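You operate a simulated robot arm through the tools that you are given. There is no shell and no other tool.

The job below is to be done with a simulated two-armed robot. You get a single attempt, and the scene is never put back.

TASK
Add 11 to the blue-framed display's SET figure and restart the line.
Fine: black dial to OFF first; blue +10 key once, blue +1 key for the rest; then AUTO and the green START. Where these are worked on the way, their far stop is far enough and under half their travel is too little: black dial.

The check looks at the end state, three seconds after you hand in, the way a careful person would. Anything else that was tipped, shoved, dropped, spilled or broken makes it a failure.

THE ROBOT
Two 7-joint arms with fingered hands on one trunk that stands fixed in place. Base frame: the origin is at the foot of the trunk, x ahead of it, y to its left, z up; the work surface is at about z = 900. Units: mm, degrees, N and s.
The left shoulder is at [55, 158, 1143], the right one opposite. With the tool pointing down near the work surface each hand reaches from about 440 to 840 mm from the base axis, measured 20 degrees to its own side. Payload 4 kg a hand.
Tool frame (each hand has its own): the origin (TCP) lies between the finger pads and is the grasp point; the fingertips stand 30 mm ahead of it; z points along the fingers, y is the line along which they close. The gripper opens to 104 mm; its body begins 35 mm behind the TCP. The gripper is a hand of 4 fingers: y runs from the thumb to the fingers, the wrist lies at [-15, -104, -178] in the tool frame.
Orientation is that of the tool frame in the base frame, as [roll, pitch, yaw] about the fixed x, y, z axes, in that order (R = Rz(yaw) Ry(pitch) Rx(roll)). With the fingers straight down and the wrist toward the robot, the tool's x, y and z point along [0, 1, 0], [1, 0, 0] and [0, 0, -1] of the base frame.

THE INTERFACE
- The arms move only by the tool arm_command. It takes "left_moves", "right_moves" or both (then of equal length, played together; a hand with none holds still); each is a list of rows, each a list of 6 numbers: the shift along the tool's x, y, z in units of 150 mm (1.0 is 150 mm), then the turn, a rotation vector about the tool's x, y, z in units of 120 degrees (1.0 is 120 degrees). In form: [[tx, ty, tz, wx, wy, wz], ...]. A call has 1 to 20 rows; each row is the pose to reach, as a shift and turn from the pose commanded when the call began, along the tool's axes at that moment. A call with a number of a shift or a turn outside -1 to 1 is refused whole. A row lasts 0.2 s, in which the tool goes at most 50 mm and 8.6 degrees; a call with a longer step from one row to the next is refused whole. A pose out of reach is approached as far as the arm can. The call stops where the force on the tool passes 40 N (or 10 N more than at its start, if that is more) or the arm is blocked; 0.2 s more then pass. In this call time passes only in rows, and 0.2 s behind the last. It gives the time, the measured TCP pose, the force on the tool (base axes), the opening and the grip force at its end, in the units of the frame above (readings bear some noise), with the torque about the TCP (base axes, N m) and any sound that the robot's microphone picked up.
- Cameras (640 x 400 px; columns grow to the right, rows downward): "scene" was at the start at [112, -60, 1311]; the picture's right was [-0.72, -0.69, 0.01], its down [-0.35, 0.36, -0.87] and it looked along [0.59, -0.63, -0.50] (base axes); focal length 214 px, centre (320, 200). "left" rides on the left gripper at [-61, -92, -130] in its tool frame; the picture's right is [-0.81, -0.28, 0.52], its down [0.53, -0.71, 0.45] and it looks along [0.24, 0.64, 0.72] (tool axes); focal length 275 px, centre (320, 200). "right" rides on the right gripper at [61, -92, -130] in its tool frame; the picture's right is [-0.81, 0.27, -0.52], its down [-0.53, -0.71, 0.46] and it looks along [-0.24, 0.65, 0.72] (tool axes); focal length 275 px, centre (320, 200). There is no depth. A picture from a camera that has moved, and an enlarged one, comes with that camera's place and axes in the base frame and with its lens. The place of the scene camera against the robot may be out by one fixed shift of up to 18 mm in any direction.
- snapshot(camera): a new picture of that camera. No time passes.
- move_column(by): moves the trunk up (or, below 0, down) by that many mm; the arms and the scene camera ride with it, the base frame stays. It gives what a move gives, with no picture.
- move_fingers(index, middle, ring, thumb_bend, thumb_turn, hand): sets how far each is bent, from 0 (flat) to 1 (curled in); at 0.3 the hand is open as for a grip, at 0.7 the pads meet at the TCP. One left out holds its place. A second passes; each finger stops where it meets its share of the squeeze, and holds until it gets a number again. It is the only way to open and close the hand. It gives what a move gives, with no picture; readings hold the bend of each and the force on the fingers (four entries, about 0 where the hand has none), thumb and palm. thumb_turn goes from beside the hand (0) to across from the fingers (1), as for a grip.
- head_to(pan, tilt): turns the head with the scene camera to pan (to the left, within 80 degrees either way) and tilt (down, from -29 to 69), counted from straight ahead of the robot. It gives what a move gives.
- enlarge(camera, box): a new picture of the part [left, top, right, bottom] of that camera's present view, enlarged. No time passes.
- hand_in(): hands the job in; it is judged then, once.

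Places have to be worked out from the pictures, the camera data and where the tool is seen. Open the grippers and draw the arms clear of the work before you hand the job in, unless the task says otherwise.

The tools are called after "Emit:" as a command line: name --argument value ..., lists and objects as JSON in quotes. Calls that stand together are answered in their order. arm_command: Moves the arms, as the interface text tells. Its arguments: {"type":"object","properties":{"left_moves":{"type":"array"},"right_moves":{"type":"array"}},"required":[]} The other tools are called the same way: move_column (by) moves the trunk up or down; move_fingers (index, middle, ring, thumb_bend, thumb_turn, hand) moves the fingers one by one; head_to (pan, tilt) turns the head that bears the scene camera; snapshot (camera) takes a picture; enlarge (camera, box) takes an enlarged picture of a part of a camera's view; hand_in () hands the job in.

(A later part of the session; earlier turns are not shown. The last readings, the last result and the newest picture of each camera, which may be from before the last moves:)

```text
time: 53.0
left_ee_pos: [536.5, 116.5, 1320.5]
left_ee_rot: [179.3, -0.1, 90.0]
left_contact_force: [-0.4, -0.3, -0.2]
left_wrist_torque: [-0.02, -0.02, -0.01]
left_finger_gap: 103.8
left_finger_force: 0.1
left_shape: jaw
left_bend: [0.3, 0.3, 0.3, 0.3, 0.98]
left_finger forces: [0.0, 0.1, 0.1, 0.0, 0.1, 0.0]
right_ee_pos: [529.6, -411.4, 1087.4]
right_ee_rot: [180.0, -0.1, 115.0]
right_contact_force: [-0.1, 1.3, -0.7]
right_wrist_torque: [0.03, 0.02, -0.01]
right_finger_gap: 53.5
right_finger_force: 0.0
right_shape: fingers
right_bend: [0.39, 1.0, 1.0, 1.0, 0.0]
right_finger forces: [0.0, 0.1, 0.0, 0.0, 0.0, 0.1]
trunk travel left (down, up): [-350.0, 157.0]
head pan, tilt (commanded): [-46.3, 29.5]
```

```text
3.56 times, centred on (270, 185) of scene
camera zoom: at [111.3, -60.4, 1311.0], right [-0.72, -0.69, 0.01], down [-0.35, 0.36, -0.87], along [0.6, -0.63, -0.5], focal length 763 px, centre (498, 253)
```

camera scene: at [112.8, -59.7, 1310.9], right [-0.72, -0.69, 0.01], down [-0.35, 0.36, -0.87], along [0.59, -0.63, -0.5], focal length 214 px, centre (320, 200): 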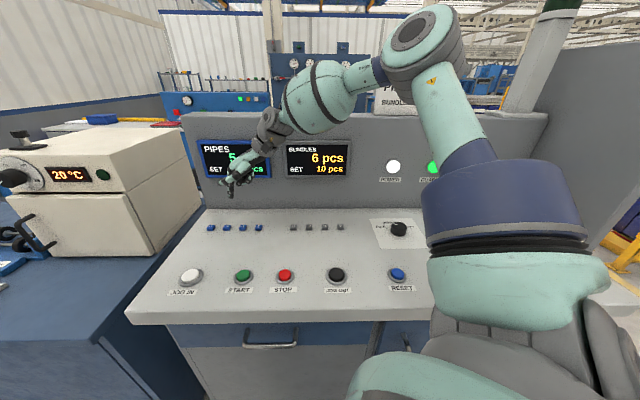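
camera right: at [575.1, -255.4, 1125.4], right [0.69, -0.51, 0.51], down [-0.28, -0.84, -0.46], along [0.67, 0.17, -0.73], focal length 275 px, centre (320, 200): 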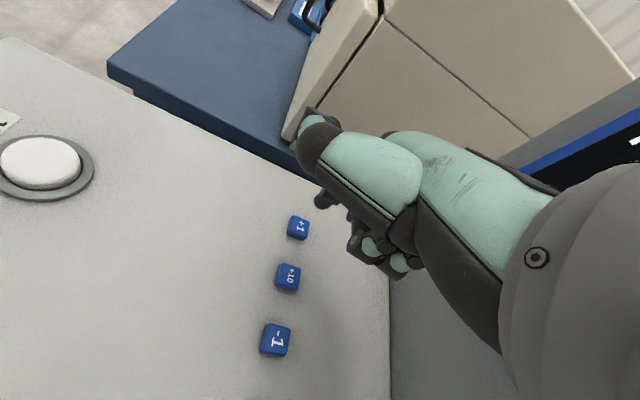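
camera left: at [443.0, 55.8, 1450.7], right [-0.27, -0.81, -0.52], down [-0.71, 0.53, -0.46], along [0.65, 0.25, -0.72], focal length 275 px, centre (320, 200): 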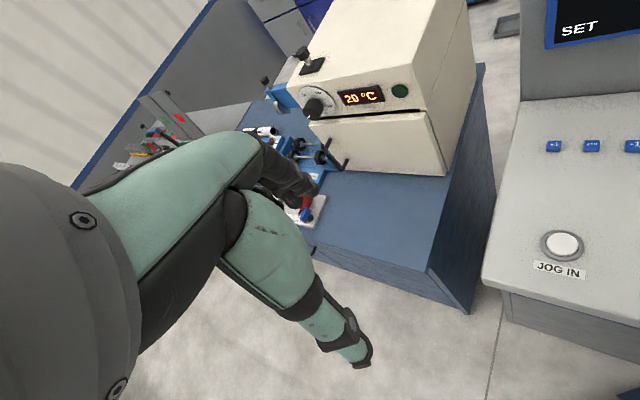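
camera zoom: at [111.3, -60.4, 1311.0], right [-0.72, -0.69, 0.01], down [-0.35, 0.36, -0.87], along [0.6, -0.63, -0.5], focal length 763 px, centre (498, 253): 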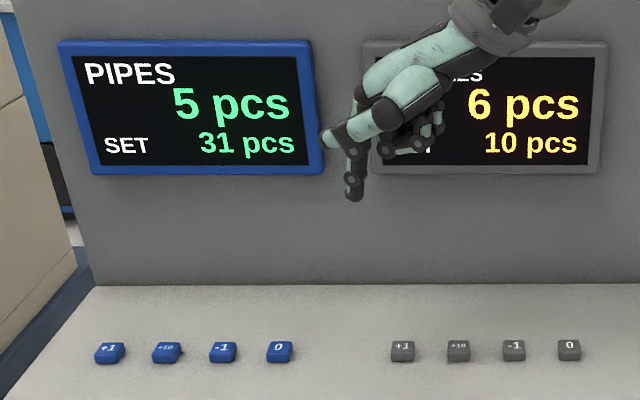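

SET reads 31, as wanted. I open the hand for gripping and retrace toward the dial via (440, -520) at yaw 105.

Emit:
move_fingers --hand "right" --index 0.3 --middle 0.3 --ring 0.3 --thumb_bend 0.3 --thumb_turn 1.0

Emit:
arm_command --right_moves '[[-0.123, -0.144, 0, 0, 0, 0.02], [-0.247, -0.288, 0, 0, 0, 0.04], [-0.37, -0.43, 0, 0, 0, 0.06], [-0.494, -0.575, 0, 0, 0, 0.083], [-0.617, -0.719, 0, 0, 0, 0.083]]'

```text
time: 54.0
left_ee_pos: [537.9, 117.3, 1319.9]
left_ee_rot: [179.3, 0.0, 90.2]
left_contact_force: [0.4, -0.4, 0.7]
left_wrist_torque: [0.02, -0.02, 0.02]
left_finger_gap: 103.9
left_finger_force: 0.1
left_shape: jaw
left_bend: [0.3, 0.3, 0.3, 0.3, 0.98]
left_finger forces: [0.1, 0.1, 0.0, 0.1, 0.1, 0.0]
right_ee_pos: [530.2, -411.3, 1086.5]
right_ee_rot: [-179.9, -0.1, 114.9]
right_contact_force: [0.0, 0.3, -0.4]
right_wrist_torque: [0.01, 0.02, 0.04]
right_finger_gap: 102.4
right_finger_force: 0.1
right_shape: fingers
right_bend: [0.3, 0.3, 0.3, 0.3, 0.97]
right_finger forces: [0.0, 0.0, 0.0, 0.0, 0.0, 0.1]
trunk travel left (down, up): [-350.0, 157.0]
head pan, tilt (commanded): [-46.3, 29.5]
```

```text
time: 55.2
left_ee_pos: [537.2, 117.4, 1321.0]
left_ee_rot: [179.3, -0.1, 90.0]
left_contact_force: [0.0, 0.6, 0.6]
left_wrist_torque: [-0.01, 0.03, -0.02]
left_finger_gap: 103.9
left_finger_force: 0.0
left_shape: jaw
left_bend: [0.3, 0.3, 0.3, 0.3, 0.98]
left_finger forces: [0.0, 0.0, 0.1, 0.1, 0.0, 0.0]
right_ee_pos: [470.7, -541.2, 1084.6]
right_ee_rot: [-179.9, -0.2, 105.0]
right_contact_force: [0.5, -0.5, -0.8]
right_wrist_torque: [0.01, -0.02, -0.02]
right_finger_gap: 102.7
right_finger_force: 0.0
right_shape: fingers
right_bend: [0.3, 0.3, 0.3, 0.3, 0.97]
right_finger forces: [0.0, 0.1, 0.1, 0.1, 0.0, 0.0]
trunk travel left (down, up): [-350.0, 157.0]
head pan, tilt (commanded): [-46.3, 29.5]
```

The hand is at (471, -541), clear of the panel. I move toward the dial and turn counter-clockwise to gain room for the clockwise turn.

Emit:
arm_command --right_moves '[[-0.03, -0.16, 0, 0, 0, -0.03], [-0.06, -0.33, 0, 0, 0, -0.06], [-0.09, -0.49, 0, 0, 0, -0.1], [-0.115, -0.652, 0, 0, 0, -0.1]]'

```text
time: 56.2
left_ee_pos: [537.7, 118.4, 1321.5]
left_ee_rot: [179.2, -0.1, 90.1]
left_contact_force: [0.2, 0.6, 0.0]
left_wrist_torque: [-0.02, 0.04, -0.01]
left_finger_gap: 104.0
left_finger_force: 0.0
left_shape: jaw
left_bend: [0.3, 0.3, 0.3, 0.3, 0.98]
left_finger forces: [0.0, 0.1, 0.0, 0.1, 0.0, 0.0]
right_ee_pos: [380.7, -583.9, 1084.9]
right_ee_rot: [-180.0, -0.1, 117.0]
right_contact_force: [-0.4, 0.1, -0.1]
right_wrist_torque: [0.02, -0.03, -0.02]
right_finger_gap: 102.9
right_finger_force: 0.1
right_shape: fingers
right_bend: [0.3, 0.3, 0.3, 0.3, 0.97]
right_finger forces: [0.0, 0.1, 0.0, 0.0, 0.1, 0.1]
trunk travel left (down, up): [-350.0, 157.0]
head pan, tilt (commanded): [-46.3, 29.5]
```

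Next I go above the dial at z ≈ 1040 while turning to yaw 141.

Emit:
arm_command --right_moves '[[0, -0.12, 0.06, 0, 0, -0.04], [0, -0.24, 0.12, 0, 0, -0.08], [0, -0.36, 0.18, 0, 0, -0.12], [0.002, -0.48, 0.24, 0, 0, -0.16], [0.004, -0.589, 0.3, 0, 0, -0.2], [0.004, -0.589, 0.3, 0, 0, -0.2]]'

Emit:
snapshot --camera "scene"

Emit:
snapshot --camera "right"

```text
time: 57.6
left_ee_pos: [538.4, 119.8, 1320.4]
left_ee_rot: [179.4, -0.1, 90.0]
left_contact_force: [0.1, 0.3, 0.4]
left_wrist_torque: [0.01, 0.02, 0.0]
left_finger_gap: 103.7
left_finger_force: 0.1
left_shape: jaw
left_bend: [0.3, 0.3, 0.3, 0.3, 0.98]
left_finger forces: [0.0, 0.0, 0.1, 0.1, 0.0, 0.0]
right_ee_pos: [303.5, -622.9, 1040.9]
right_ee_rot: [-180.0, -0.2, 141.0]
right_contact_force: [0.7, -0.2, 0.2]
right_wrist_torque: [-0.06, 0.01, 0.02]
right_finger_gap: 102.7
right_finger_force: 0.1
right_shape: fingers
right_bend: [0.3, 0.3, 0.3, 0.3, 0.97]
right_finger forces: [0.0, 0.0, 0.1, 0.0, 0.0, 0.0]
trunk travel left (down, up): [-350.0, 157.0]
head pan, tilt (commanded): [-46.3, 29.5]
```

```text
taken
camera scene: at [112.2, -59.6, 1311.0], right [-0.72, -0.69, 0.01], down [-0.35, 0.36, -0.87], along [0.59, -0.63, -0.5], focal length 214 px, centre (320, 200)
```

scene: 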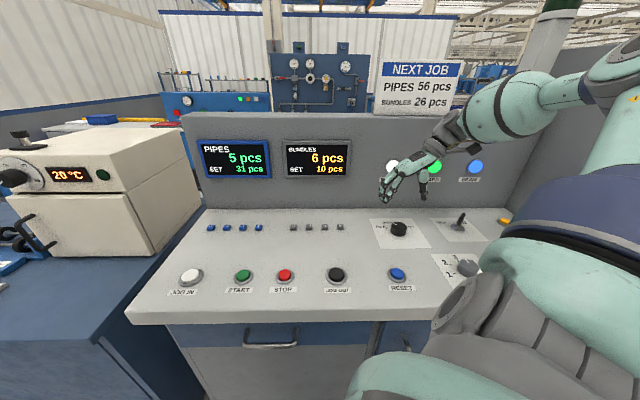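

```text
taken
camera right: at [198.6, -655.1, 1171.8], right [0.8, -0.3, 0.51], down [-0.04, -0.89, -0.46], along [0.59, 0.35, -0.73], focal length 275 px, centre (320, 200)
```

right: 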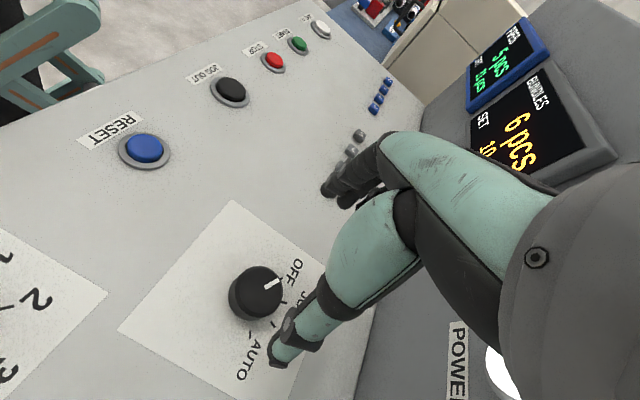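

Yaw 141 is reachable above the dial, and the pointer still sits at OFF. I descend over the knob to z = 938 with the hand open.

Emit:
arm_command --right_moves '[[0.008, -0.011, 0.2, 0, 0, 0], [0.008, -0.011, 0.4, 0, 0, 0], [0.008, -0.011, 0.58, 0, 0, 0], [0.008, -0.011, 0.685, 0, 0, 0], [0.008, -0.011, 0.685, 0, 0, 0]]'

Emit:
snapshot --camera "right"

Emit:
enlarge --camera "scene" --box '[360, 160, 460, 260]'

```text
time: 58.8
left_ee_pos: [538.6, 117.5, 1320.4]
left_ee_rot: [179.3, 0.0, 90.1]
left_contact_force: [0.2, -0.2, -0.4]
left_wrist_torque: [-0.01, 0.01, -0.04]
left_finger_gap: 103.9
left_finger_force: 0.0
left_shape: jaw
left_bend: [0.3, 0.3, 0.3, 0.3, 0.98]
left_finger forces: [0.1, 0.1, 0.1, 0.1, 0.0, 0.0]
right_ee_pos: [300.4, -624.4, 938.5]
right_ee_rot: [-179.9, -0.1, 141.0]
right_contact_force: [-1.1, -0.2, 0.6]
right_wrist_torque: [-0.01, 0.0, 0.01]
right_finger_gap: 103.0
right_finger_force: 0.2
right_shape: fingers
right_bend: [0.3, 0.3, 0.3, 0.3, 0.97]
right_finger forces: [0.0, 0.0, 0.1, 0.1, 0.0, 0.0]
trunk travel left (down, up): [-350.0, 157.0]
head pan, tilt (commanded): [-46.3, 29.5]
```

```text
taken
camera right: at [195.1, -655.5, 1069.5], right [0.8, -0.3, 0.52], down [-0.04, -0.89, -0.46], along [0.59, 0.35, -0.73], focal length 275 px, centre (320, 200)
```

right: 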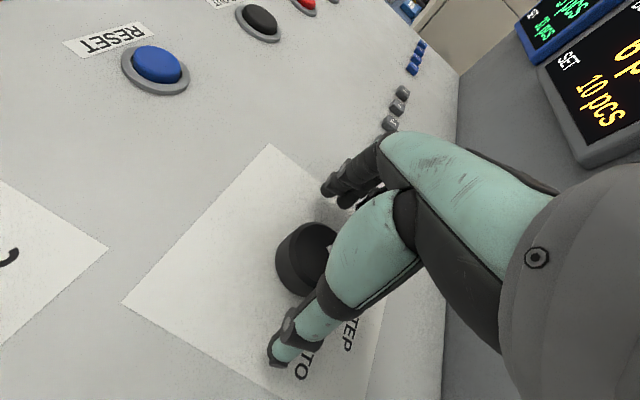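

```text
4.00 times, centred on (410, 210) of scene
camera zoom: at [111.9, -59.7, 1311.0], right [-0.72, -0.69, 0.01], down [-0.35, 0.36, -0.87], along [0.59, -0.63, -0.5], focal length 858 px, centre (-40, 160)
```

zoom: 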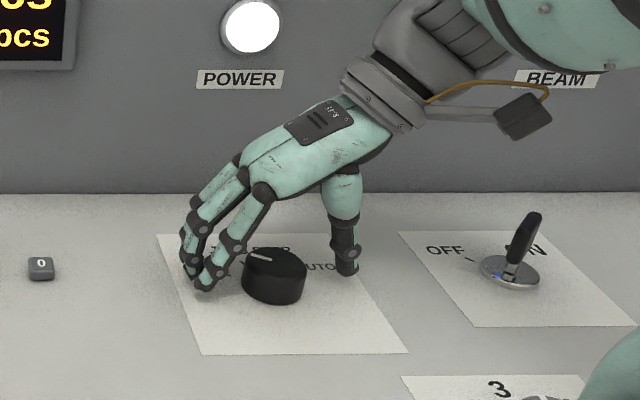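

The fingers straddle the knob with the TCP centred, so I close the grip.

Emit:
move_fingers --hand "right" --index 0.7 --middle 0.7 --ring 0.7 --thumb_bend 0.7

Emit:
arm_command --right_moves '[[0, 0, 0, 0, 0, 0.0625], [0, 0, 0, 0, 0, 0.125], [0, 0, 0, 0, 0, 0.1875], [0, 0, 0, 0, 0, 0.25]]'

Emit:
snapshot --camera "right"

Emit:
enlarge --camera "scene" --box '[360, 160, 460, 260]'

```text
time: 59.8
left_ee_pos: [537.6, 119.4, 1320.6]
left_ee_rot: [179.4, 0.0, 90.1]
left_contact_force: [-0.1, 0.1, 0.8]
left_wrist_torque: [0.0, 0.01, 0.02]
left_finger_gap: 103.9
left_finger_force: 0.0
left_shape: jaw
left_bend: [0.3, 0.3, 0.3, 0.3, 0.98]
left_finger forces: [0.0, 0.0, 0.0, 0.0, 0.0, 0.0]
right_ee_pos: [300.3, -622.9, 939.5]
right_ee_rot: [-180.0, -0.1, 140.9]
right_contact_force: [4.4, 4.8, -1.7]
right_wrist_torque: [0.22, -0.18, 0.02]
right_finger_gap: 39.2
right_finger_force: 15.9
right_shape: fingers
right_bend: [0.57, 0.6, 0.69, 0.55, 1.0]
right_finger forces: [9.0, 9.2, 1.0, 0.0, 12.1, 0.1]
trunk travel left (down, up): [-350.0, 157.0]
head pan, tilt (commanded): [-46.3, 29.5]
```

```text
time: 60.8
left_ee_pos: [540.2, 118.8, 1319.1]
left_ee_rot: [179.5, 0.0, 90.1]
left_contact_force: [0.5, 0.0, -0.2]
left_wrist_torque: [-0.02, -0.01, 0.04]
left_finger_gap: 103.8
left_finger_force: 0.1
left_shape: jaw
left_bend: [0.3, 0.3, 0.3, 0.3, 0.98]
left_finger forces: [0.0, 0.0, 0.1, 0.0, 0.0, 0.1]
right_ee_pos: [302.0, -623.1, 939.3]
right_ee_rot: [-179.8, -0.1, 110.8]
right_contact_force: [9.7, 2.1, -2.9]
right_wrist_torque: [0.1, -0.36, 0.02]
right_finger_gap: 39.3
right_finger_force: 16.6
right_shape: fingers
right_bend: [0.57, 0.6, 0.69, 0.56, 1.0]
right_finger forces: [9.3, 9.8, 1.7, 0.0, 11.9, 0.0]
trunk travel left (down, up): [-350.0, 157.0]
head pan, tilt (commanded): [-46.3, 29.5]
```

```text
taken
camera right: at [195.1, -597.6, 1069.7], right [0.55, -0.66, 0.52], down [-0.48, -0.75, -0.45], along [0.69, 0.0, -0.73], focal length 275 px, centre (320, 200)
```

right: 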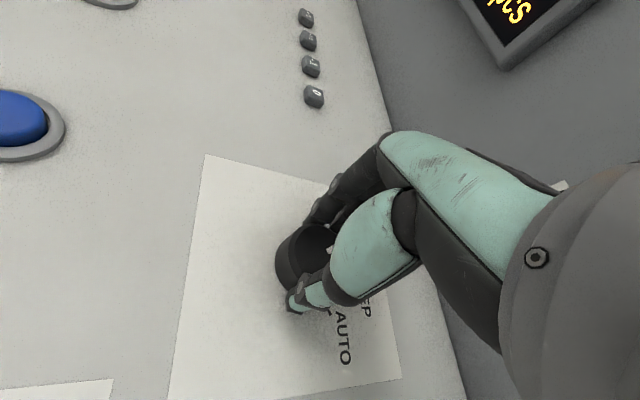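

```text
4.00 times, centred on (410, 210) of scene
camera zoom: at [113.9, -60.0, 1310.8], right [-0.72, -0.69, 0.01], down [-0.35, 0.36, -0.87], along [0.59, -0.63, -0.5], focal length 858 px, centre (-40, 160)
```

zoom: 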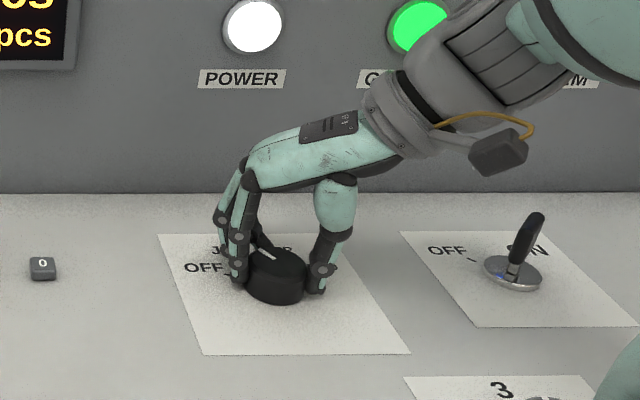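

The knob turns with the hand, with the pointer now near -30°. I continue 40° clockwise, staying above the yaw limit of about 62.

Emit:
arm_command --right_moves '[[0, 0, 0, 0, 0, 0.0667], [0, 0, 0, 0, 0, 0.1333], [0, 0, 0, 0, 0, 0.2], [0, 0, 0, 0, 0, 0.2667], [0, 0, 0, 0, 0, 0.325]]'

Emit:
snapshot --camera "right"

Emit:
enlarge --camera "scene" --box '[360, 160, 460, 260]'

```text
time: 62.0
left_ee_pos: [539.7, 117.4, 1320.2]
left_ee_rot: [179.5, -0.2, 90.1]
left_contact_force: [0.0, 0.5, 0.3]
left_wrist_torque: [0.04, 0.03, -0.01]
left_finger_gap: 103.8
left_finger_force: 0.1
left_shape: jaw
left_bend: [0.3, 0.3, 0.3, 0.3, 0.98]
left_finger forces: [0.0, 0.1, 0.0, 0.0, 0.0, 0.1]
right_ee_pos: [301.6, -624.0, 937.9]
right_ee_rot: [-179.8, 0.0, 71.9]
right_contact_force: [12.1, -6.2, 0.0]
right_wrist_torque: [-0.21, -0.45, 0.02]
right_finger_gap: 39.0
right_finger_force: 16.9
right_shape: fingers
right_bend: [0.56, 0.59, 0.68, 0.57, 1.0]
right_finger forces: [10.7, 11.1, 1.7, 0.1, 10.4, 0.0]
trunk travel left (down, up): [-350.0, 157.0]
head pan, tilt (commanded): [-46.3, 29.5]
```

```text
taken
camera right: at [234.7, -536.7, 1069.7], right [0.01, -0.86, 0.52], down [-0.85, -0.28, -0.45], along [0.53, -0.43, -0.73], focal length 275 px, centre (320, 200)
```

right: 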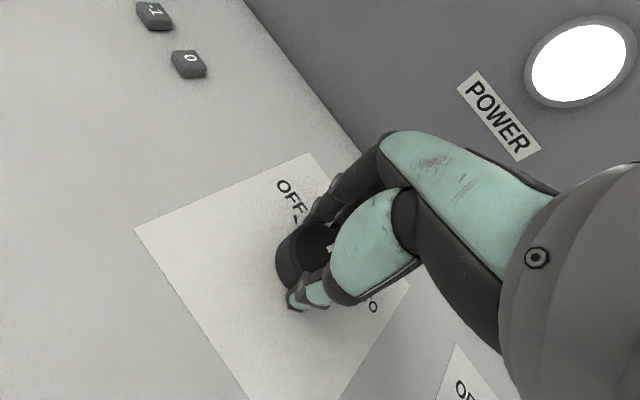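

```text
4.00 times, centred on (410, 210) of scene
camera zoom: at [114.1, -60.6, 1310.8], right [-0.72, -0.69, 0.01], down [-0.35, 0.36, -0.87], along [0.59, -0.63, -0.5], focal length 858 px, centre (-40, 160)
```

zoom: 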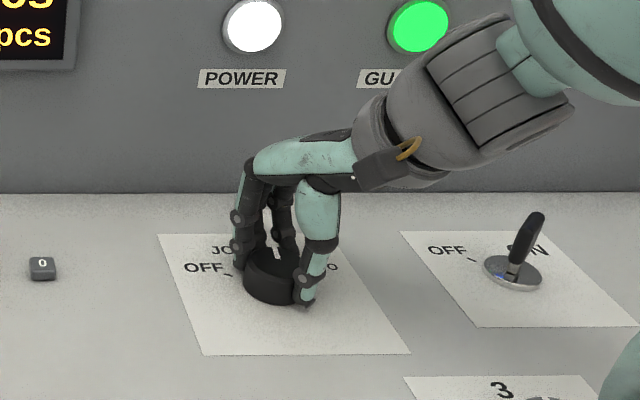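

After 69° the pointer is a little past centre. I release in place, keeping the fingers around the knob, rotate back counter-clockwise to yaw 141, and check the pointer.

Emit:
move_fingers --hand "right" --index 0.3 --middle 0.3 --ring 0.3 --thumb_bend 0.3

Emit:
arm_command --right_moves '[[0, 0, 0, 0, 0, -0.065], [0, 0, 0, 0, 0, -0.13], [0, 0, 0, 0, 0, -0.195], [0, 0, 0, 0, 0, -0.26], [0, 0, 0, 0, 0, -0.325], [0, 0, 0, 0, 0, -0.39], [0, 0, 0, 0, 0, -0.455], [0, 0, 0, 0, 0, -0.52], [0, 0, 0, 0, 0, -0.575], [0, 0, 0, 0, 0, -0.575]]'

Emit:
snapshot --camera "right"

Emit:
enlarge --camera "scene" --box '[360, 160, 460, 260]'

```text
time: 63.0
left_ee_pos: [537.7, 117.7, 1320.3]
left_ee_rot: [179.3, -0.1, 90.1]
left_contact_force: [0.2, -0.7, -1.0]
left_wrist_torque: [-0.01, -0.03, 0.02]
left_finger_gap: 104.2
left_finger_force: 0.0
left_shape: jaw
left_bend: [0.3, 0.3, 0.3, 0.3, 0.98]
left_finger forces: [0.1, 0.1, 0.1, 0.0, 0.0, 0.0]
right_ee_pos: [300.2, -623.2, 940.6]
right_ee_rot: [-179.9, -0.1, 71.9]
right_contact_force: [-0.2, -0.3, 0.1]
right_wrist_torque: [0.04, -0.05, -0.03]
right_finger_gap: 102.5
right_finger_force: 0.1
right_shape: fingers
right_bend: [0.3, 0.3, 0.3, 0.3, 0.98]
right_finger forces: [0.0, 0.0, 0.1, 0.0, 0.0, 0.1]
trunk travel left (down, up): [-350.0, 157.0]
head pan, tilt (commanded): [-46.3, 29.5]
```

```text
time: 65.2
left_ee_pos: [537.3, 119.6, 1320.2]
left_ee_rot: [179.4, 0.0, 90.1]
left_contact_force: [0.6, 0.0, 0.7]
left_wrist_torque: [-0.02, 0.0, -0.03]
left_finger_gap: 104.0
left_finger_force: 0.0
left_shape: jaw
left_bend: [0.3, 0.3, 0.3, 0.3, 0.98]
left_finger forces: [0.1, 0.0, 0.0, 0.0, 0.1, 0.0]
right_ee_pos: [300.0, -622.6, 939.3]
right_ee_rot: [-180.0, -0.2, 140.9]
right_contact_force: [0.0, -0.2, -0.3]
right_wrist_torque: [0.0, -0.03, -0.01]
right_finger_gap: 102.6
right_finger_force: 0.0
right_shape: fingers
right_bend: [0.3, 0.3, 0.3, 0.3, 0.98]
right_finger forces: [0.1, 0.0, 0.0, 0.0, 0.0, 0.0]
trunk travel left (down, up): [-350.0, 157.0]
head pan, tilt (commanded): [-46.3, 29.5]
```

```text
taken
camera right: at [196.0, -655.3, 1069.7], right [0.8, -0.3, 0.52], down [-0.04, -0.89, -0.46], along [0.59, 0.35, -0.73], focal length 275 px, centre (320, 200)
```

right: 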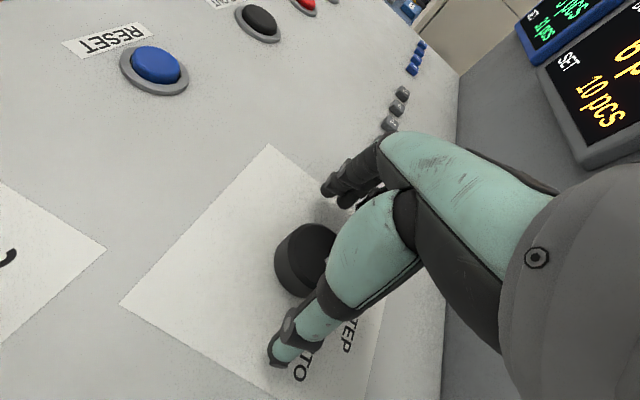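

```text
4.00 times, centred on (410, 210) of scene
camera zoom: at [111.8, -59.8, 1311.0], right [-0.72, -0.69, 0.01], down [-0.35, 0.36, -0.87], along [0.6, -0.63, -0.5], focal length 858 px, centre (-40, 160)
```

zoom: 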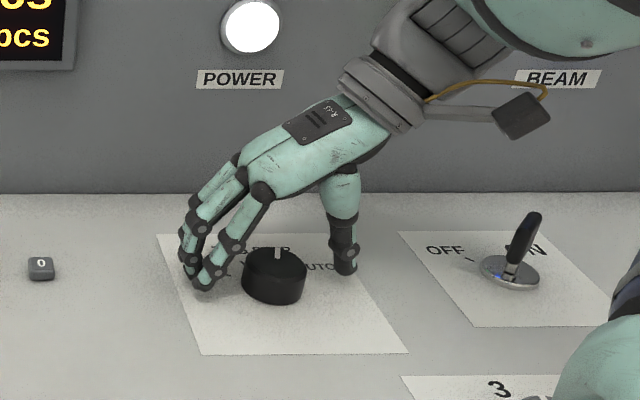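

The pointer now stands at about +18°, at STEP. I grip again and turn about 48° clockwise to reach the AUTO stop.

Emit:
move_fingers --hand "right" --index 0.7 --middle 0.7 --ring 0.7 --thumb_bend 0.7

Emit:
arm_command --right_moves '[[0, 0, 0, 0, 0, 0.0625], [0, 0, 0, 0, 0, 0.125], [0, 0, 0, 0, 0, 0.1875], [0, 0, 0, 0, 0, 0.25], [0, 0, 0, 0, 0, 0.3125], [0, 0, 0, 0, 0, 0.36], [0, 0, 0, 0, 0, 0.39]]'

Emit:
snapshot --camera "right"

Emit:
enlarge --camera "scene" --box '[360, 160, 460, 260]'

```text
time: 66.2
left_ee_pos: [538.2, 119.4, 1320.5]
left_ee_rot: [179.3, 0.0, 90.1]
left_contact_force: [0.1, 0.8, -1.0]
left_wrist_torque: [0.0, 0.0, -0.03]
left_finger_gap: 103.8
left_finger_force: 0.2
left_shape: jaw
left_bend: [0.3, 0.3, 0.3, 0.3, 0.98]
left_finger forces: [0.1, 0.0, 0.0, 0.0, 0.1, 0.1]
right_ee_pos: [300.8, -623.5, 939.0]
right_ee_rot: [-180.0, -0.2, 140.9]
right_contact_force: [3.9, 3.7, -1.5]
right_wrist_torque: [0.19, -0.16, 0.01]
right_finger_gap: 39.4
right_finger_force: 15.6
right_shape: fingers
right_bend: [0.57, 0.6, 0.69, 0.55, 1.0]
right_finger forces: [8.9, 8.6, 0.7, 0.0, 13.5, 0.0]
trunk travel left (down, up): [-350.0, 157.0]
head pan, tilt (commanded): [-46.3, 29.5]
```

```text
time: 67.8
left_ee_pos: [540.8, 118.0, 1319.9]
left_ee_rot: [179.4, -0.1, 90.1]
left_contact_force: [-0.3, 0.5, 0.9]
left_wrist_torque: [-0.01, 0.0, 0.02]
left_finger_gap: 103.8
left_finger_force: 0.1
left_shape: jaw
left_bend: [0.3, 0.3, 0.3, 0.3, 0.98]
left_finger forces: [0.0, 0.0, 0.0, 0.0, 0.1, 0.1]
right_ee_pos: [302.3, -621.7, 939.7]
right_ee_rot: [-179.9, -0.1, 94.2]
right_contact_force: [11.4, -1.5, 0.4]
right_wrist_torque: [0.01, -0.47, 0.26]
right_finger_gap: 39.4
right_finger_force: 17.4
right_shape: fingers
right_bend: [0.57, 0.59, 0.67, 0.56, 1.0]
right_finger forces: [9.1, 11.0, 2.8, 0.0, 12.0, 0.1]
trunk travel left (down, up): [-350.0, 157.0]
head pan, tilt (commanded): [-46.3, 29.5]
```

```text
taken
camera right: at [206.8, -567.4, 1069.7], right [0.33, -0.79, 0.52], down [-0.67, -0.58, -0.45], along [0.66, -0.2, -0.73], focal length 275 px, centre (320, 200)
```

right: 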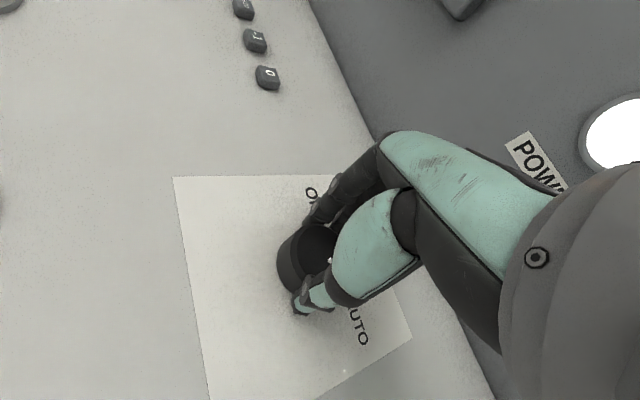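

```text
4.00 times, centred on (410, 210) of scene
camera zoom: at [114.0, -60.1, 1310.8], right [-0.72, -0.69, 0.01], down [-0.35, 0.36, -0.87], along [0.59, -0.63, -0.5], focal length 858 px, centre (-40, 160)
```

zoom: 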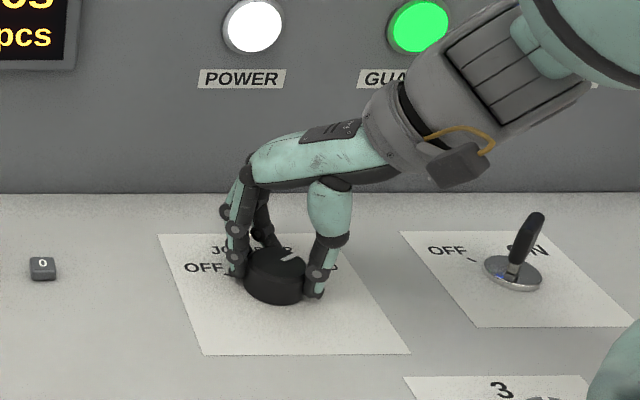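

The pointer points at AUTO (about 59°), and a torque of 0.26 N m shows the stop. I release and rise to check.

Emit:
move_fingers --hand "right" --index 0.3 --middle 0.3 --ring 0.3 --thumb_bend 0.3

Emit:
arm_command --right_moves '[[0, 0, -0.2, 0, 0, 0], [0, 0, -0.45, 0, 0, 0], [0, 0, -0.7, 0, 0, 0], [0, 0, -0.95, 0, 0, 0], [0, 0, -0.95, 0, 0, 0]]'

Emit:
enlarge --camera "right" --box '[180, 200, 320, 360]'

Emit:
enlarge --camera "scene" --box '[375, 210, 435, 250]'

Emit:
snapshot --camera "scene"

```text
time: 68.8
left_ee_pos: [538.0, 117.4, 1319.9]
left_ee_rot: [179.4, -0.1, 90.2]
left_contact_force: [-0.3, 0.5, 0.6]
left_wrist_torque: [-0.02, 0.01, -0.02]
left_finger_gap: 104.2
left_finger_force: 0.0
left_shape: jaw
left_bend: [0.3, 0.3, 0.3, 0.3, 0.98]
left_finger forces: [0.0, 0.1, 0.1, 0.0, 0.0, 0.0]
right_ee_pos: [298.9, -622.5, 939.9]
right_ee_rot: [-179.9, -0.1, 94.1]
right_contact_force: [0.1, -0.3, -0.6]
right_wrist_torque: [-0.02, 0.0, 0.01]
right_finger_gap: 102.5
right_finger_force: 0.1
right_shape: fingers
right_bend: [0.3, 0.3, 0.3, 0.3, 0.98]
right_finger forces: [0.1, 0.1, 0.1, 0.0, 0.0, 0.1]
trunk travel left (down, up): [-350.0, 157.0]
head pan, tilt (commanded): [-46.3, 29.5]
```

```text
time: 70.0
left_ee_pos: [538.1, 117.0, 1320.5]
left_ee_rot: [179.4, -0.1, 90.0]
left_contact_force: [-0.1, -0.5, 0.1]
left_wrist_torque: [0.04, 0.01, 0.0]
left_finger_gap: 103.9
left_finger_force: 0.1
left_shape: jaw
left_bend: [0.3, 0.3, 0.3, 0.3, 0.98]
left_finger forces: [0.0, 0.0, 0.0, 0.0, 0.0, 0.0]
right_ee_pos: [300.3, -623.2, 1082.7]
right_ee_rot: [-179.9, -0.1, 94.2]
right_contact_force: [-0.6, 1.0, 0.0]
right_wrist_torque: [0.03, 0.0, -0.04]
right_finger_gap: 102.8
right_finger_force: 0.1
right_shape: fingers
right_bend: [0.3, 0.3, 0.3, 0.3, 0.98]
right_finger forces: [0.0, 0.0, 0.0, 0.0, 0.0, 0.0]
trunk travel left (down, up): [-350.0, 157.0]
head pan, tilt (commanded): [-46.3, 29.5]
```

```text
2.50 times, centred on (250, 280) of right
camera zoom: at [205.4, -567.4, 1213.0], right [0.33, -0.79, 0.51], down [-0.67, -0.58, -0.45], along [0.66, -0.19, -0.73], focal length 688 px, centre (495, 0)
```

zoom: 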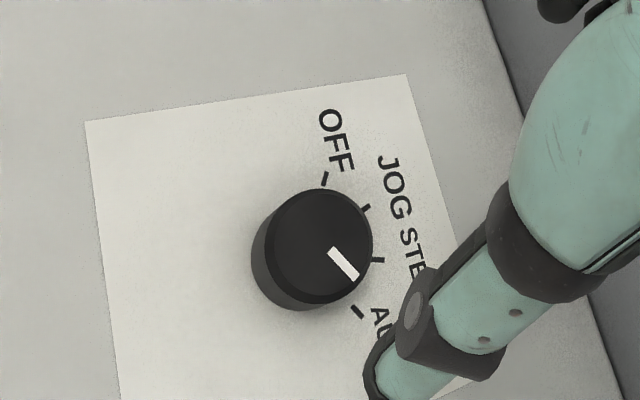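

```text
10.00 times, centred on (405, 230) of scene
camera zoom: at [111.9, -60.7, 1310.9], right [-0.72, -0.69, 0.01], down [-0.35, 0.36, -0.87], along [0.59, -0.63, -0.5], focal length 2145 px, centre (-530, -100)
```

zoom: 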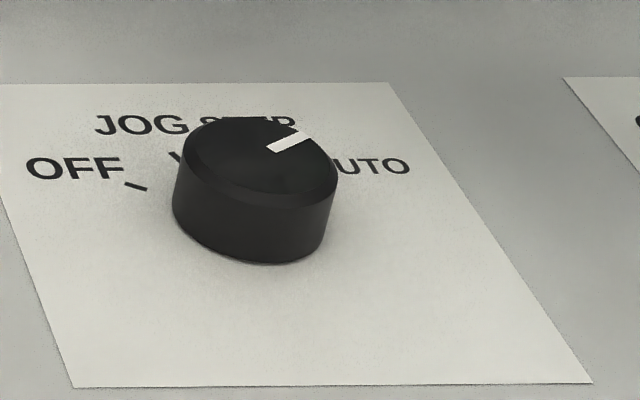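

```text
taken
camera scene: at [111.9, -60.7, 1310.9], right [-0.72, -0.69, 0.01], down [-0.35, 0.36, -0.87], along [0.59, -0.63, -0.5], focal length 214 px, centre (320, 200)
```

scene: 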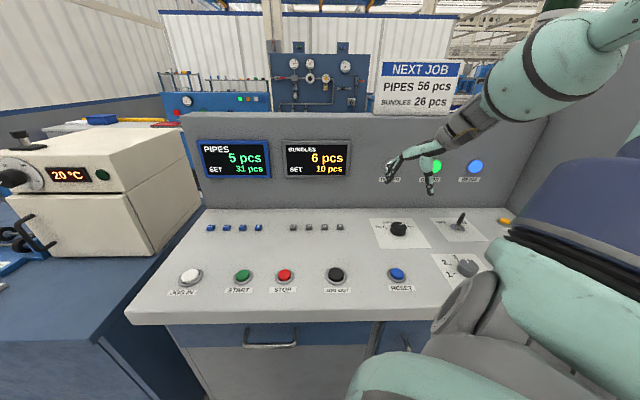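

The dial is back on AUTO and SET still shows 31. I form the pointing hand again and start moving toward the green START button at about (488, -198).

Emit:
move_fingers --hand "right" --index 0.5 --middle 1.0 --ring 1.0 --thumb_bend 1.0 --thumb_turn 0.0

Emit:
arm_command --right_moves '[[0.117, 0.102, 0, 0, 0, -0.03], [0.234, 0.204, 0, 0, 0, -0.06], [0.35, 0.307, 0, 0, 0, -0.1], [0.467, 0.409, 0, 0, 0, -0.133], [0.584, 0.511, 0, 0, 0, -0.133]]'

```text
time: 71.0
left_ee_pos: [537.6, 119.0, 1321.2]
left_ee_rot: [179.3, -0.1, 90.1]
left_contact_force: [0.4, 0.4, 0.0]
left_wrist_torque: [0.02, 0.02, 0.0]
left_finger_gap: 104.0
left_finger_force: 0.1
left_shape: jaw
left_bend: [0.3, 0.3, 0.3, 0.3, 0.98]
left_finger forces: [0.0, 0.0, 0.1, 0.0, 0.0, 0.0]
right_ee_pos: [301.7, -622.5, 1083.1]
right_ee_rot: [180.0, -0.1, 94.1]
right_contact_force: [-0.6, -0.1, 0.8]
right_wrist_torque: [0.0, 0.02, 0.01]
right_finger_gap: 55.5
right_finger_force: 0.0
right_shape: fingers
right_bend: [0.5, 1.0, 1.0, 1.0, 0.0]
right_finger forces: [0.0, 0.0, 0.0, 0.0, 0.0, 0.0]
trunk travel left (down, up): [-350.0, 157.0]
head pan, tilt (commanded): [-46.3, 29.5]
```

```text
time: 72.2
left_ee_pos: [539.1, 120.1, 1320.9]
left_ee_rot: [179.2, -0.1, 90.1]
left_contact_force: [-0.3, 0.0, -0.6]
left_wrist_torque: [-0.07, 0.01, 0.01]
left_finger_gap: 104.1
left_finger_force: 0.1
left_shape: jaw
left_bend: [0.3, 0.3, 0.3, 0.3, 0.98]
left_finger forces: [0.1, 0.0, 0.1, 0.0, 0.0, 0.0]
right_ee_pos: [371.2, -527.6, 1081.6]
right_ee_rot: [-179.8, -0.1, 110.2]
right_contact_force: [-0.1, -0.3, -0.1]
right_wrist_torque: [0.0, 0.01, 0.02]
right_finger_gap: 55.5
right_finger_force: 0.0
right_shape: fingers
right_bend: [0.5, 1.0, 1.0, 1.0, 0.0]
right_finger forces: [0.0, 0.0, 0.0, 0.0, 0.0, 0.0]
trunk travel left (down, up): [-350.0, 157.0]
head pan, tilt (commanded): [-46.3, 29.5]
```

Reached (371, -528). I continue toward (415, -420) at yaw 120.

Emit:
arm_command --right_moves '[[0.115, 0.105, 0, 0, 0, -0.02], [0.23, 0.21, 0, 0, 0, -0.04], [0.345, 0.315, 0, 0, 0, -0.06], [0.46, 0.42, 0, 0, 0, -0.083], [0.574, 0.524, 0, 0, 0, -0.083]]'

Emit:
snapshot --camera "scene"

Emit:
snapshot --camera "right"

```text
time: 73.4
left_ee_pos: [538.7, 118.6, 1320.4]
left_ee_rot: [179.3, 0.1, 90.1]
left_contact_force: [-0.7, -0.1, -0.7]
left_wrist_torque: [0.03, -0.04, 0.0]
left_finger_gap: 103.9
left_finger_force: 0.0
left_shape: jaw
left_bend: [0.3, 0.3, 0.3, 0.3, 0.98]
left_finger forces: [0.0, 0.0, 0.1, 0.0, 0.1, 0.0]
right_ee_pos: [414.3, -422.1, 1080.3]
right_ee_rot: [-179.9, -0.1, 120.0]
right_contact_force: [-0.4, 0.4, 0.5]
right_wrist_torque: [0.04, -0.01, -0.03]
right_finger_gap: 55.5
right_finger_force: 0.1
right_shape: fingers
right_bend: [0.5, 1.0, 1.0, 1.0, 0.0]
right_finger forces: [0.0, 0.0, 0.0, 0.0, 0.0, 0.0]
trunk travel left (down, up): [-350.0, 157.0]
head pan, tilt (commanded): [-46.3, 29.5]
```

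```text
taken
camera scene: at [112.2, -59.5, 1311.0], right [-0.72, -0.69, 0.01], down [-0.35, 0.36, -0.87], along [0.59, -0.63, -0.5], focal length 214 px, centre (320, 200)
```

scene: 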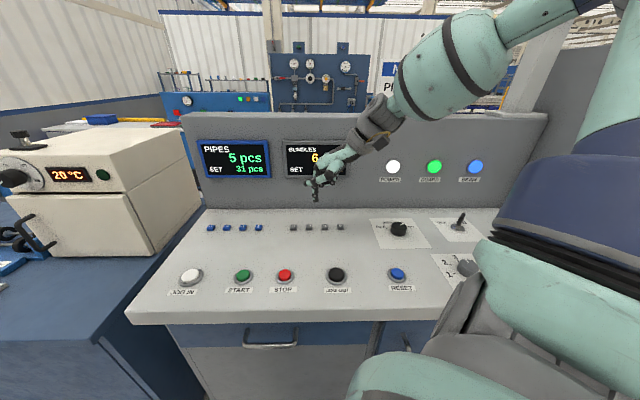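

```text
taken
camera right: at [305.2, -413.4, 1212.0], right [0.65, -0.56, 0.52], down [-0.35, -0.82, -0.46], along [0.68, 0.11, -0.73], focal length 275 px, centre (320, 200)
```

right: 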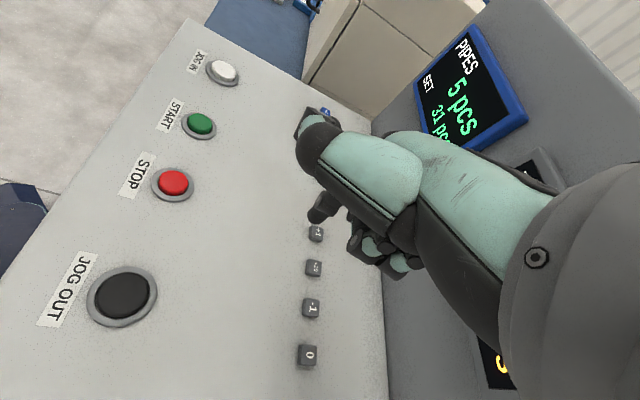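

START appears near (487, -200) in this view. I move on to (440, -320, 1060).

Emit:
arm_command --right_moves '[[0.125, 0.122, 0.03, 0, 0, -0.01], [0.25, 0.245, 0.07, 0, 0, -0.02], [0.375, 0.367, 0.1, 0, 0, -0.03], [0.502, 0.49, 0.133, 0, 0, -0.0417], [0.502, 0.49, 0.133, 0, 0, -0.0417]]'

Emit:
snapshot --camera "right"

Emit:
snapshot --camera "scene"

```text
time: 74.6
left_ee_pos: [537.7, 117.2, 1320.8]
left_ee_rot: [179.4, -0.1, 90.1]
left_contact_force: [-0.5, 0.1, -0.5]
left_wrist_torque: [0.04, -0.01, 0.02]
left_finger_gap: 104.2
left_finger_force: 0.0
left_shape: jaw
left_bend: [0.3, 0.3, 0.3, 0.3, 0.98]
left_finger forces: [0.0, 0.0, 0.0, 0.0, 0.0, 0.1]
right_ee_pos: [441.1, -320.6, 1061.5]
right_ee_rot: [180.0, -0.2, 125.1]
right_contact_force: [-0.4, -0.5, 0.0]
right_wrist_torque: [0.0, 0.04, 0.0]
right_finger_gap: 55.4
right_finger_force: 0.1
right_shape: fingers
right_bend: [0.5, 1.0, 1.0, 1.0, 0.0]
right_finger forces: [0.1, 0.1, 0.1, 0.0, 0.0, 0.0]
trunk travel left (down, up): [-350.0, 157.0]
head pan, tilt (commanded): [-46.3, 29.5]
```

```text
taken
camera right: at [331.0, -322.6, 1192.2], right [0.69, -0.51, 0.51], down [-0.28, -0.85, -0.46], along [0.67, 0.17, -0.73], focal length 275 px, centre (320, 200)
```

right: 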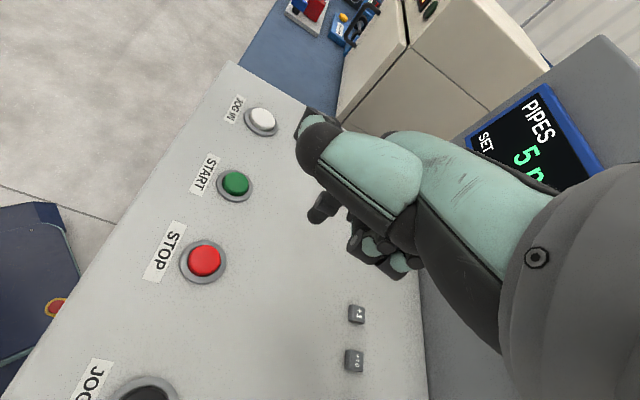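

```text
taken
camera scene: at [111.8, -60.4, 1311.0], right [-0.72, -0.69, 0.01], down [-0.35, 0.36, -0.87], along [0.59, -0.63, -0.5], focal length 214 px, centre (320, 200)
```

scene: 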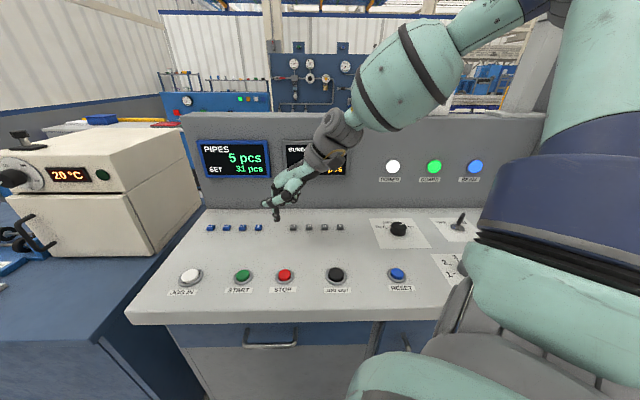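

START refines to about (487, -199). I bring the tip over it, lowering to a TCP height of about 985.

Emit:
arm_command --right_moves '[[0.1, 0.1, 0.06, 0, 0, 0], [0.2, 0.2, 0.15, 0, 0, 0], [0.3, 0.31, 0.25, 0, 0, 0], [0.4, 0.42, 0.38, 0, 0, 0], [0.46, 0.489, 0.5, 0, 0, 0], [0.46, 0.489, 0.5, 0, 0, 0]]'

Emit:
snapshot --camera "right"

Emit:
enlarge --camera "scene" --box '[190, 190, 310, 310]'

```text
time: 76.0
left_ee_pos: [537.7, 117.7, 1320.5]
left_ee_rot: [179.4, -0.1, 90.1]
left_contact_force: [-0.5, 0.3, 0.6]
left_wrist_torque: [-0.04, 0.03, -0.02]
left_finger_gap: 104.2
left_finger_force: 0.0
left_shape: jaw
left_bend: [0.3, 0.3, 0.3, 0.3, 0.98]
left_finger forces: [0.0, 0.0, 0.1, 0.0, 0.0, 0.0]
right_ee_pos: [464.6, -234.3, 991.9]
right_ee_rot: [180.0, -0.5, 125.3]
right_contact_force: [-1.4, -0.3, -0.2]
right_wrist_torque: [0.01, -0.01, 0.0]
right_finger_gap: 55.6
right_finger_force: 0.1
right_shape: fingers
right_bend: [0.5, 1.0, 1.0, 1.0, 0.0]
right_finger forces: [0.1, 0.0, 0.0, 0.1, 0.0, 0.0]
right hand out of reach, approached as far as the arm can: row 5, 6
trunk travel left (down, up): [-350.0, 157.0]
head pan, tilt (commanded): [-46.3, 29.5]
```

```text
taken
camera right: at [355.1, -237.3, 1122.6], right [0.7, -0.51, 0.51], down [-0.28, -0.84, -0.46], along [0.66, 0.18, -0.73], focal length 275 px, centre (320, 200)
```

right: 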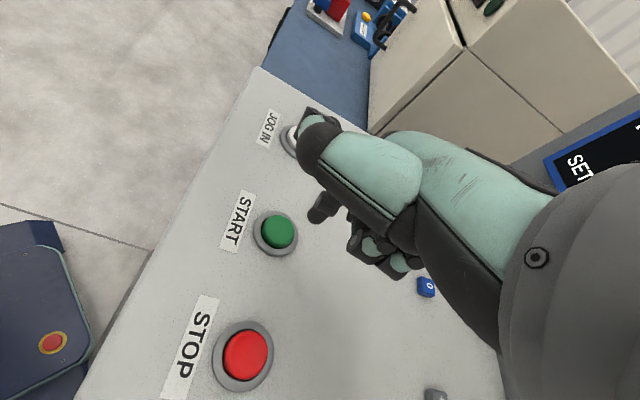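

```text
3.33 times, centred on (250, 250) of scene
camera zoom: at [111.5, -59.9, 1311.0], right [-0.72, -0.69, 0.01], down [-0.35, 0.36, -0.87], along [0.6, -0.63, -0.5], focal length 715 px, centre (553, 33)
```

zoom: 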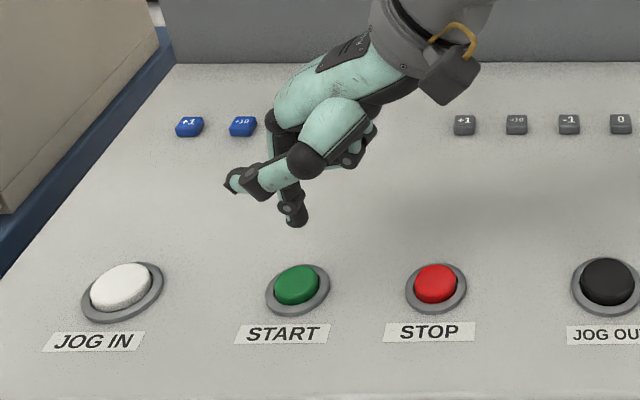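

The arm stopped about 12 mm short, so I turn the hand 15° more counter-clockwise, which moves the wrist to an easier place. I aim the tip at START again.

Emit:
arm_command --right_moves '[[0.007, 0.015, 0, 0, 0, -0.042], [0.014, 0.03, 0, 0, 0, -0.083], [0.021, 0.046, 0, 0, 0, -0.125], [0.021, 0.046, 0.03, 0, 0, -0.125], [0.021, 0.046, 0.03, 0, 0, -0.125]]'

Emit:
snapshot --camera "right"

Emit:
enlarge --camera "scene" --box '[190, 190, 310, 310]'

```text
time: 77.2
left_ee_pos: [538.3, 118.3, 1320.4]
left_ee_rot: [179.5, 0.0, 90.0]
left_contact_force: [0.3, 0.5, 0.1]
left_wrist_torque: [0.02, -0.01, -0.02]
left_finger_gap: 103.8
left_finger_force: 0.1
left_shape: jaw
left_bend: [0.3, 0.3, 0.3, 0.3, 0.98]
left_finger forces: [0.0, 0.0, 0.0, 0.0, 0.1, 0.1]
right_ee_pos: [465.5, -214.6, 981.0]
right_ee_rot: [180.0, -0.2, 140.1]
right_contact_force: [-0.4, -0.2, 0.0]
right_wrist_torque: [0.01, 0.03, 0.03]
right_finger_gap: 55.6
right_finger_force: 0.1
right_shape: fingers
right_bend: [0.5, 1.0, 1.0, 1.0, 0.0]
right_finger forces: [0.1, 0.0, 0.1, 0.0, 0.0, 0.0]
trunk travel left (down, up): [-350.0, 157.0]
head pan, tilt (commanded): [-46.3, 29.5]
```

```text
taken
camera right: at [359.3, -245.1, 1112.4], right [0.8, -0.31, 0.51], down [-0.05, -0.89, -0.46], along [0.6, 0.34, -0.73], focal length 275 px, centre (320, 200)
```

right: 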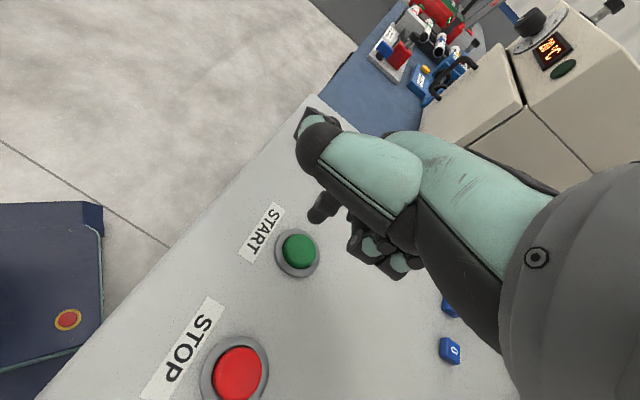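

```text
3.33 times, centred on (250, 250) of scene
camera zoom: at [111.9, -60.3, 1311.0], right [-0.72, -0.69, 0.01], down [-0.35, 0.36, -0.87], along [0.6, -0.63, -0.5], focal length 715 px, centre (553, 33)
```

zoom: 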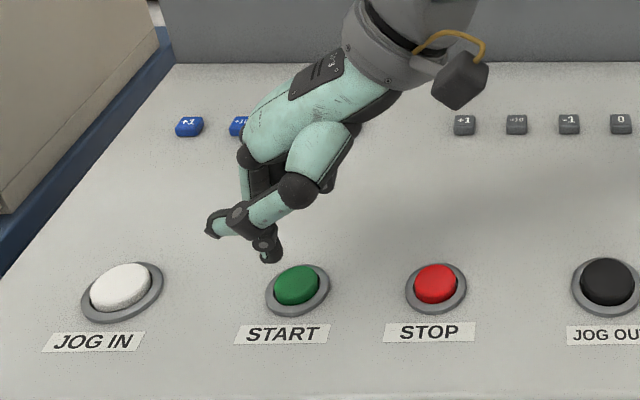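

Now the pose is reached at yaw 140 and the tip is about 12 mm past START. I shift back by about (-7, -11) mm in the tool frame and lower 15 mm.

Emit:
arm_command --right_moves '[[-0.023, -0.036, 0.03, 0, 0, 0], [-0.046, -0.072, 0.07, 0, 0, 0], [-0.046, -0.072, 0.1, 0, 0, 0], [-0.046, -0.072, 0.1, 0, 0, 0]]'

Emit:
enlarge --camera "right" --box '[230, 160, 390, 290]'

Emit:
enlarge --camera "scene" --box '[210, 220, 290, 300]'

```text
time: 78.2
left_ee_pos: [538.4, 118.3, 1320.4]
left_ee_rot: [179.3, -0.1, 90.1]
left_contact_force: [-0.4, -0.2, 0.2]
left_wrist_torque: [0.0, 0.02, 0.0]
left_finger_gap: 104.0
left_finger_force: 0.1
left_shape: jaw
left_bend: [0.3, 0.3, 0.3, 0.3, 0.98]
left_finger forces: [0.0, 0.0, 0.0, 0.1, 0.1, 0.0]
right_ee_pos: [462.8, -227.3, 965.9]
right_ee_rot: [180.0, -0.2, 140.1]
right_contact_force: [0.5, -0.3, -0.1]
right_wrist_torque: [-0.02, 0.02, 0.01]
right_finger_gap: 55.6
right_finger_force: 0.1
right_shape: fingers
right_bend: [0.5, 1.0, 1.0, 1.0, 0.0]
right_finger forces: [0.0, 0.0, 0.0, 0.0, 0.0, 0.1]
trunk travel left (down, up): [-350.0, 157.0]
head pan, tilt (commanded): [-46.3, 29.5]
```

```text
3.08 times, centred on (310, 225) of right
camera zoom: at [357.8, -258.1, 1097.2], right [0.8, -0.31, 0.51], down [-0.05, -0.89, -0.46], along [0.6, 0.34, -0.73], focal length 847 px, centre (351, 123)
```

zoom: 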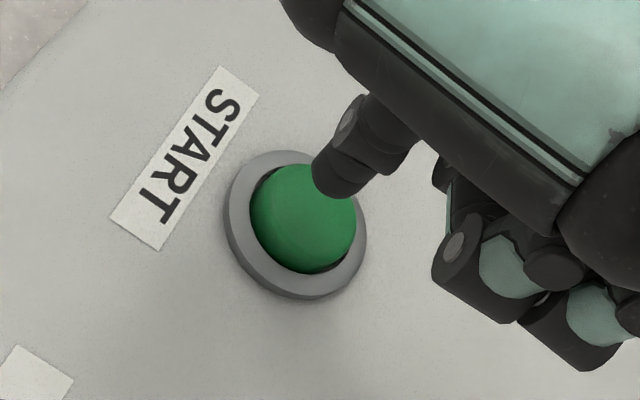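

```text
5.00 times, centred on (250, 260) of scene
camera zoom: at [112.1, -60.1, 1311.0], right [-0.72, -0.69, 0.01], down [-0.35, 0.36, -0.87], along [0.59, -0.63, -0.5], focal length 1072 px, centre (670, -100)
```

zoom: 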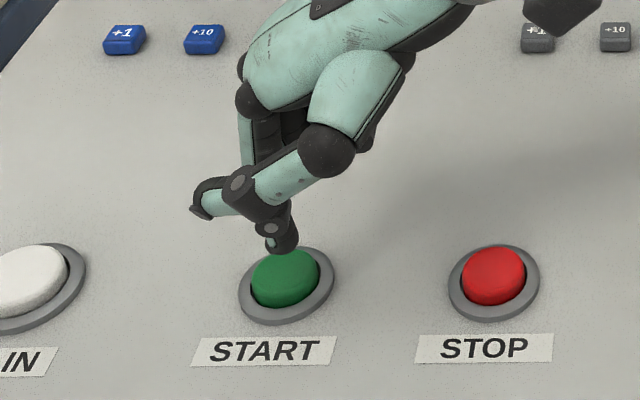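

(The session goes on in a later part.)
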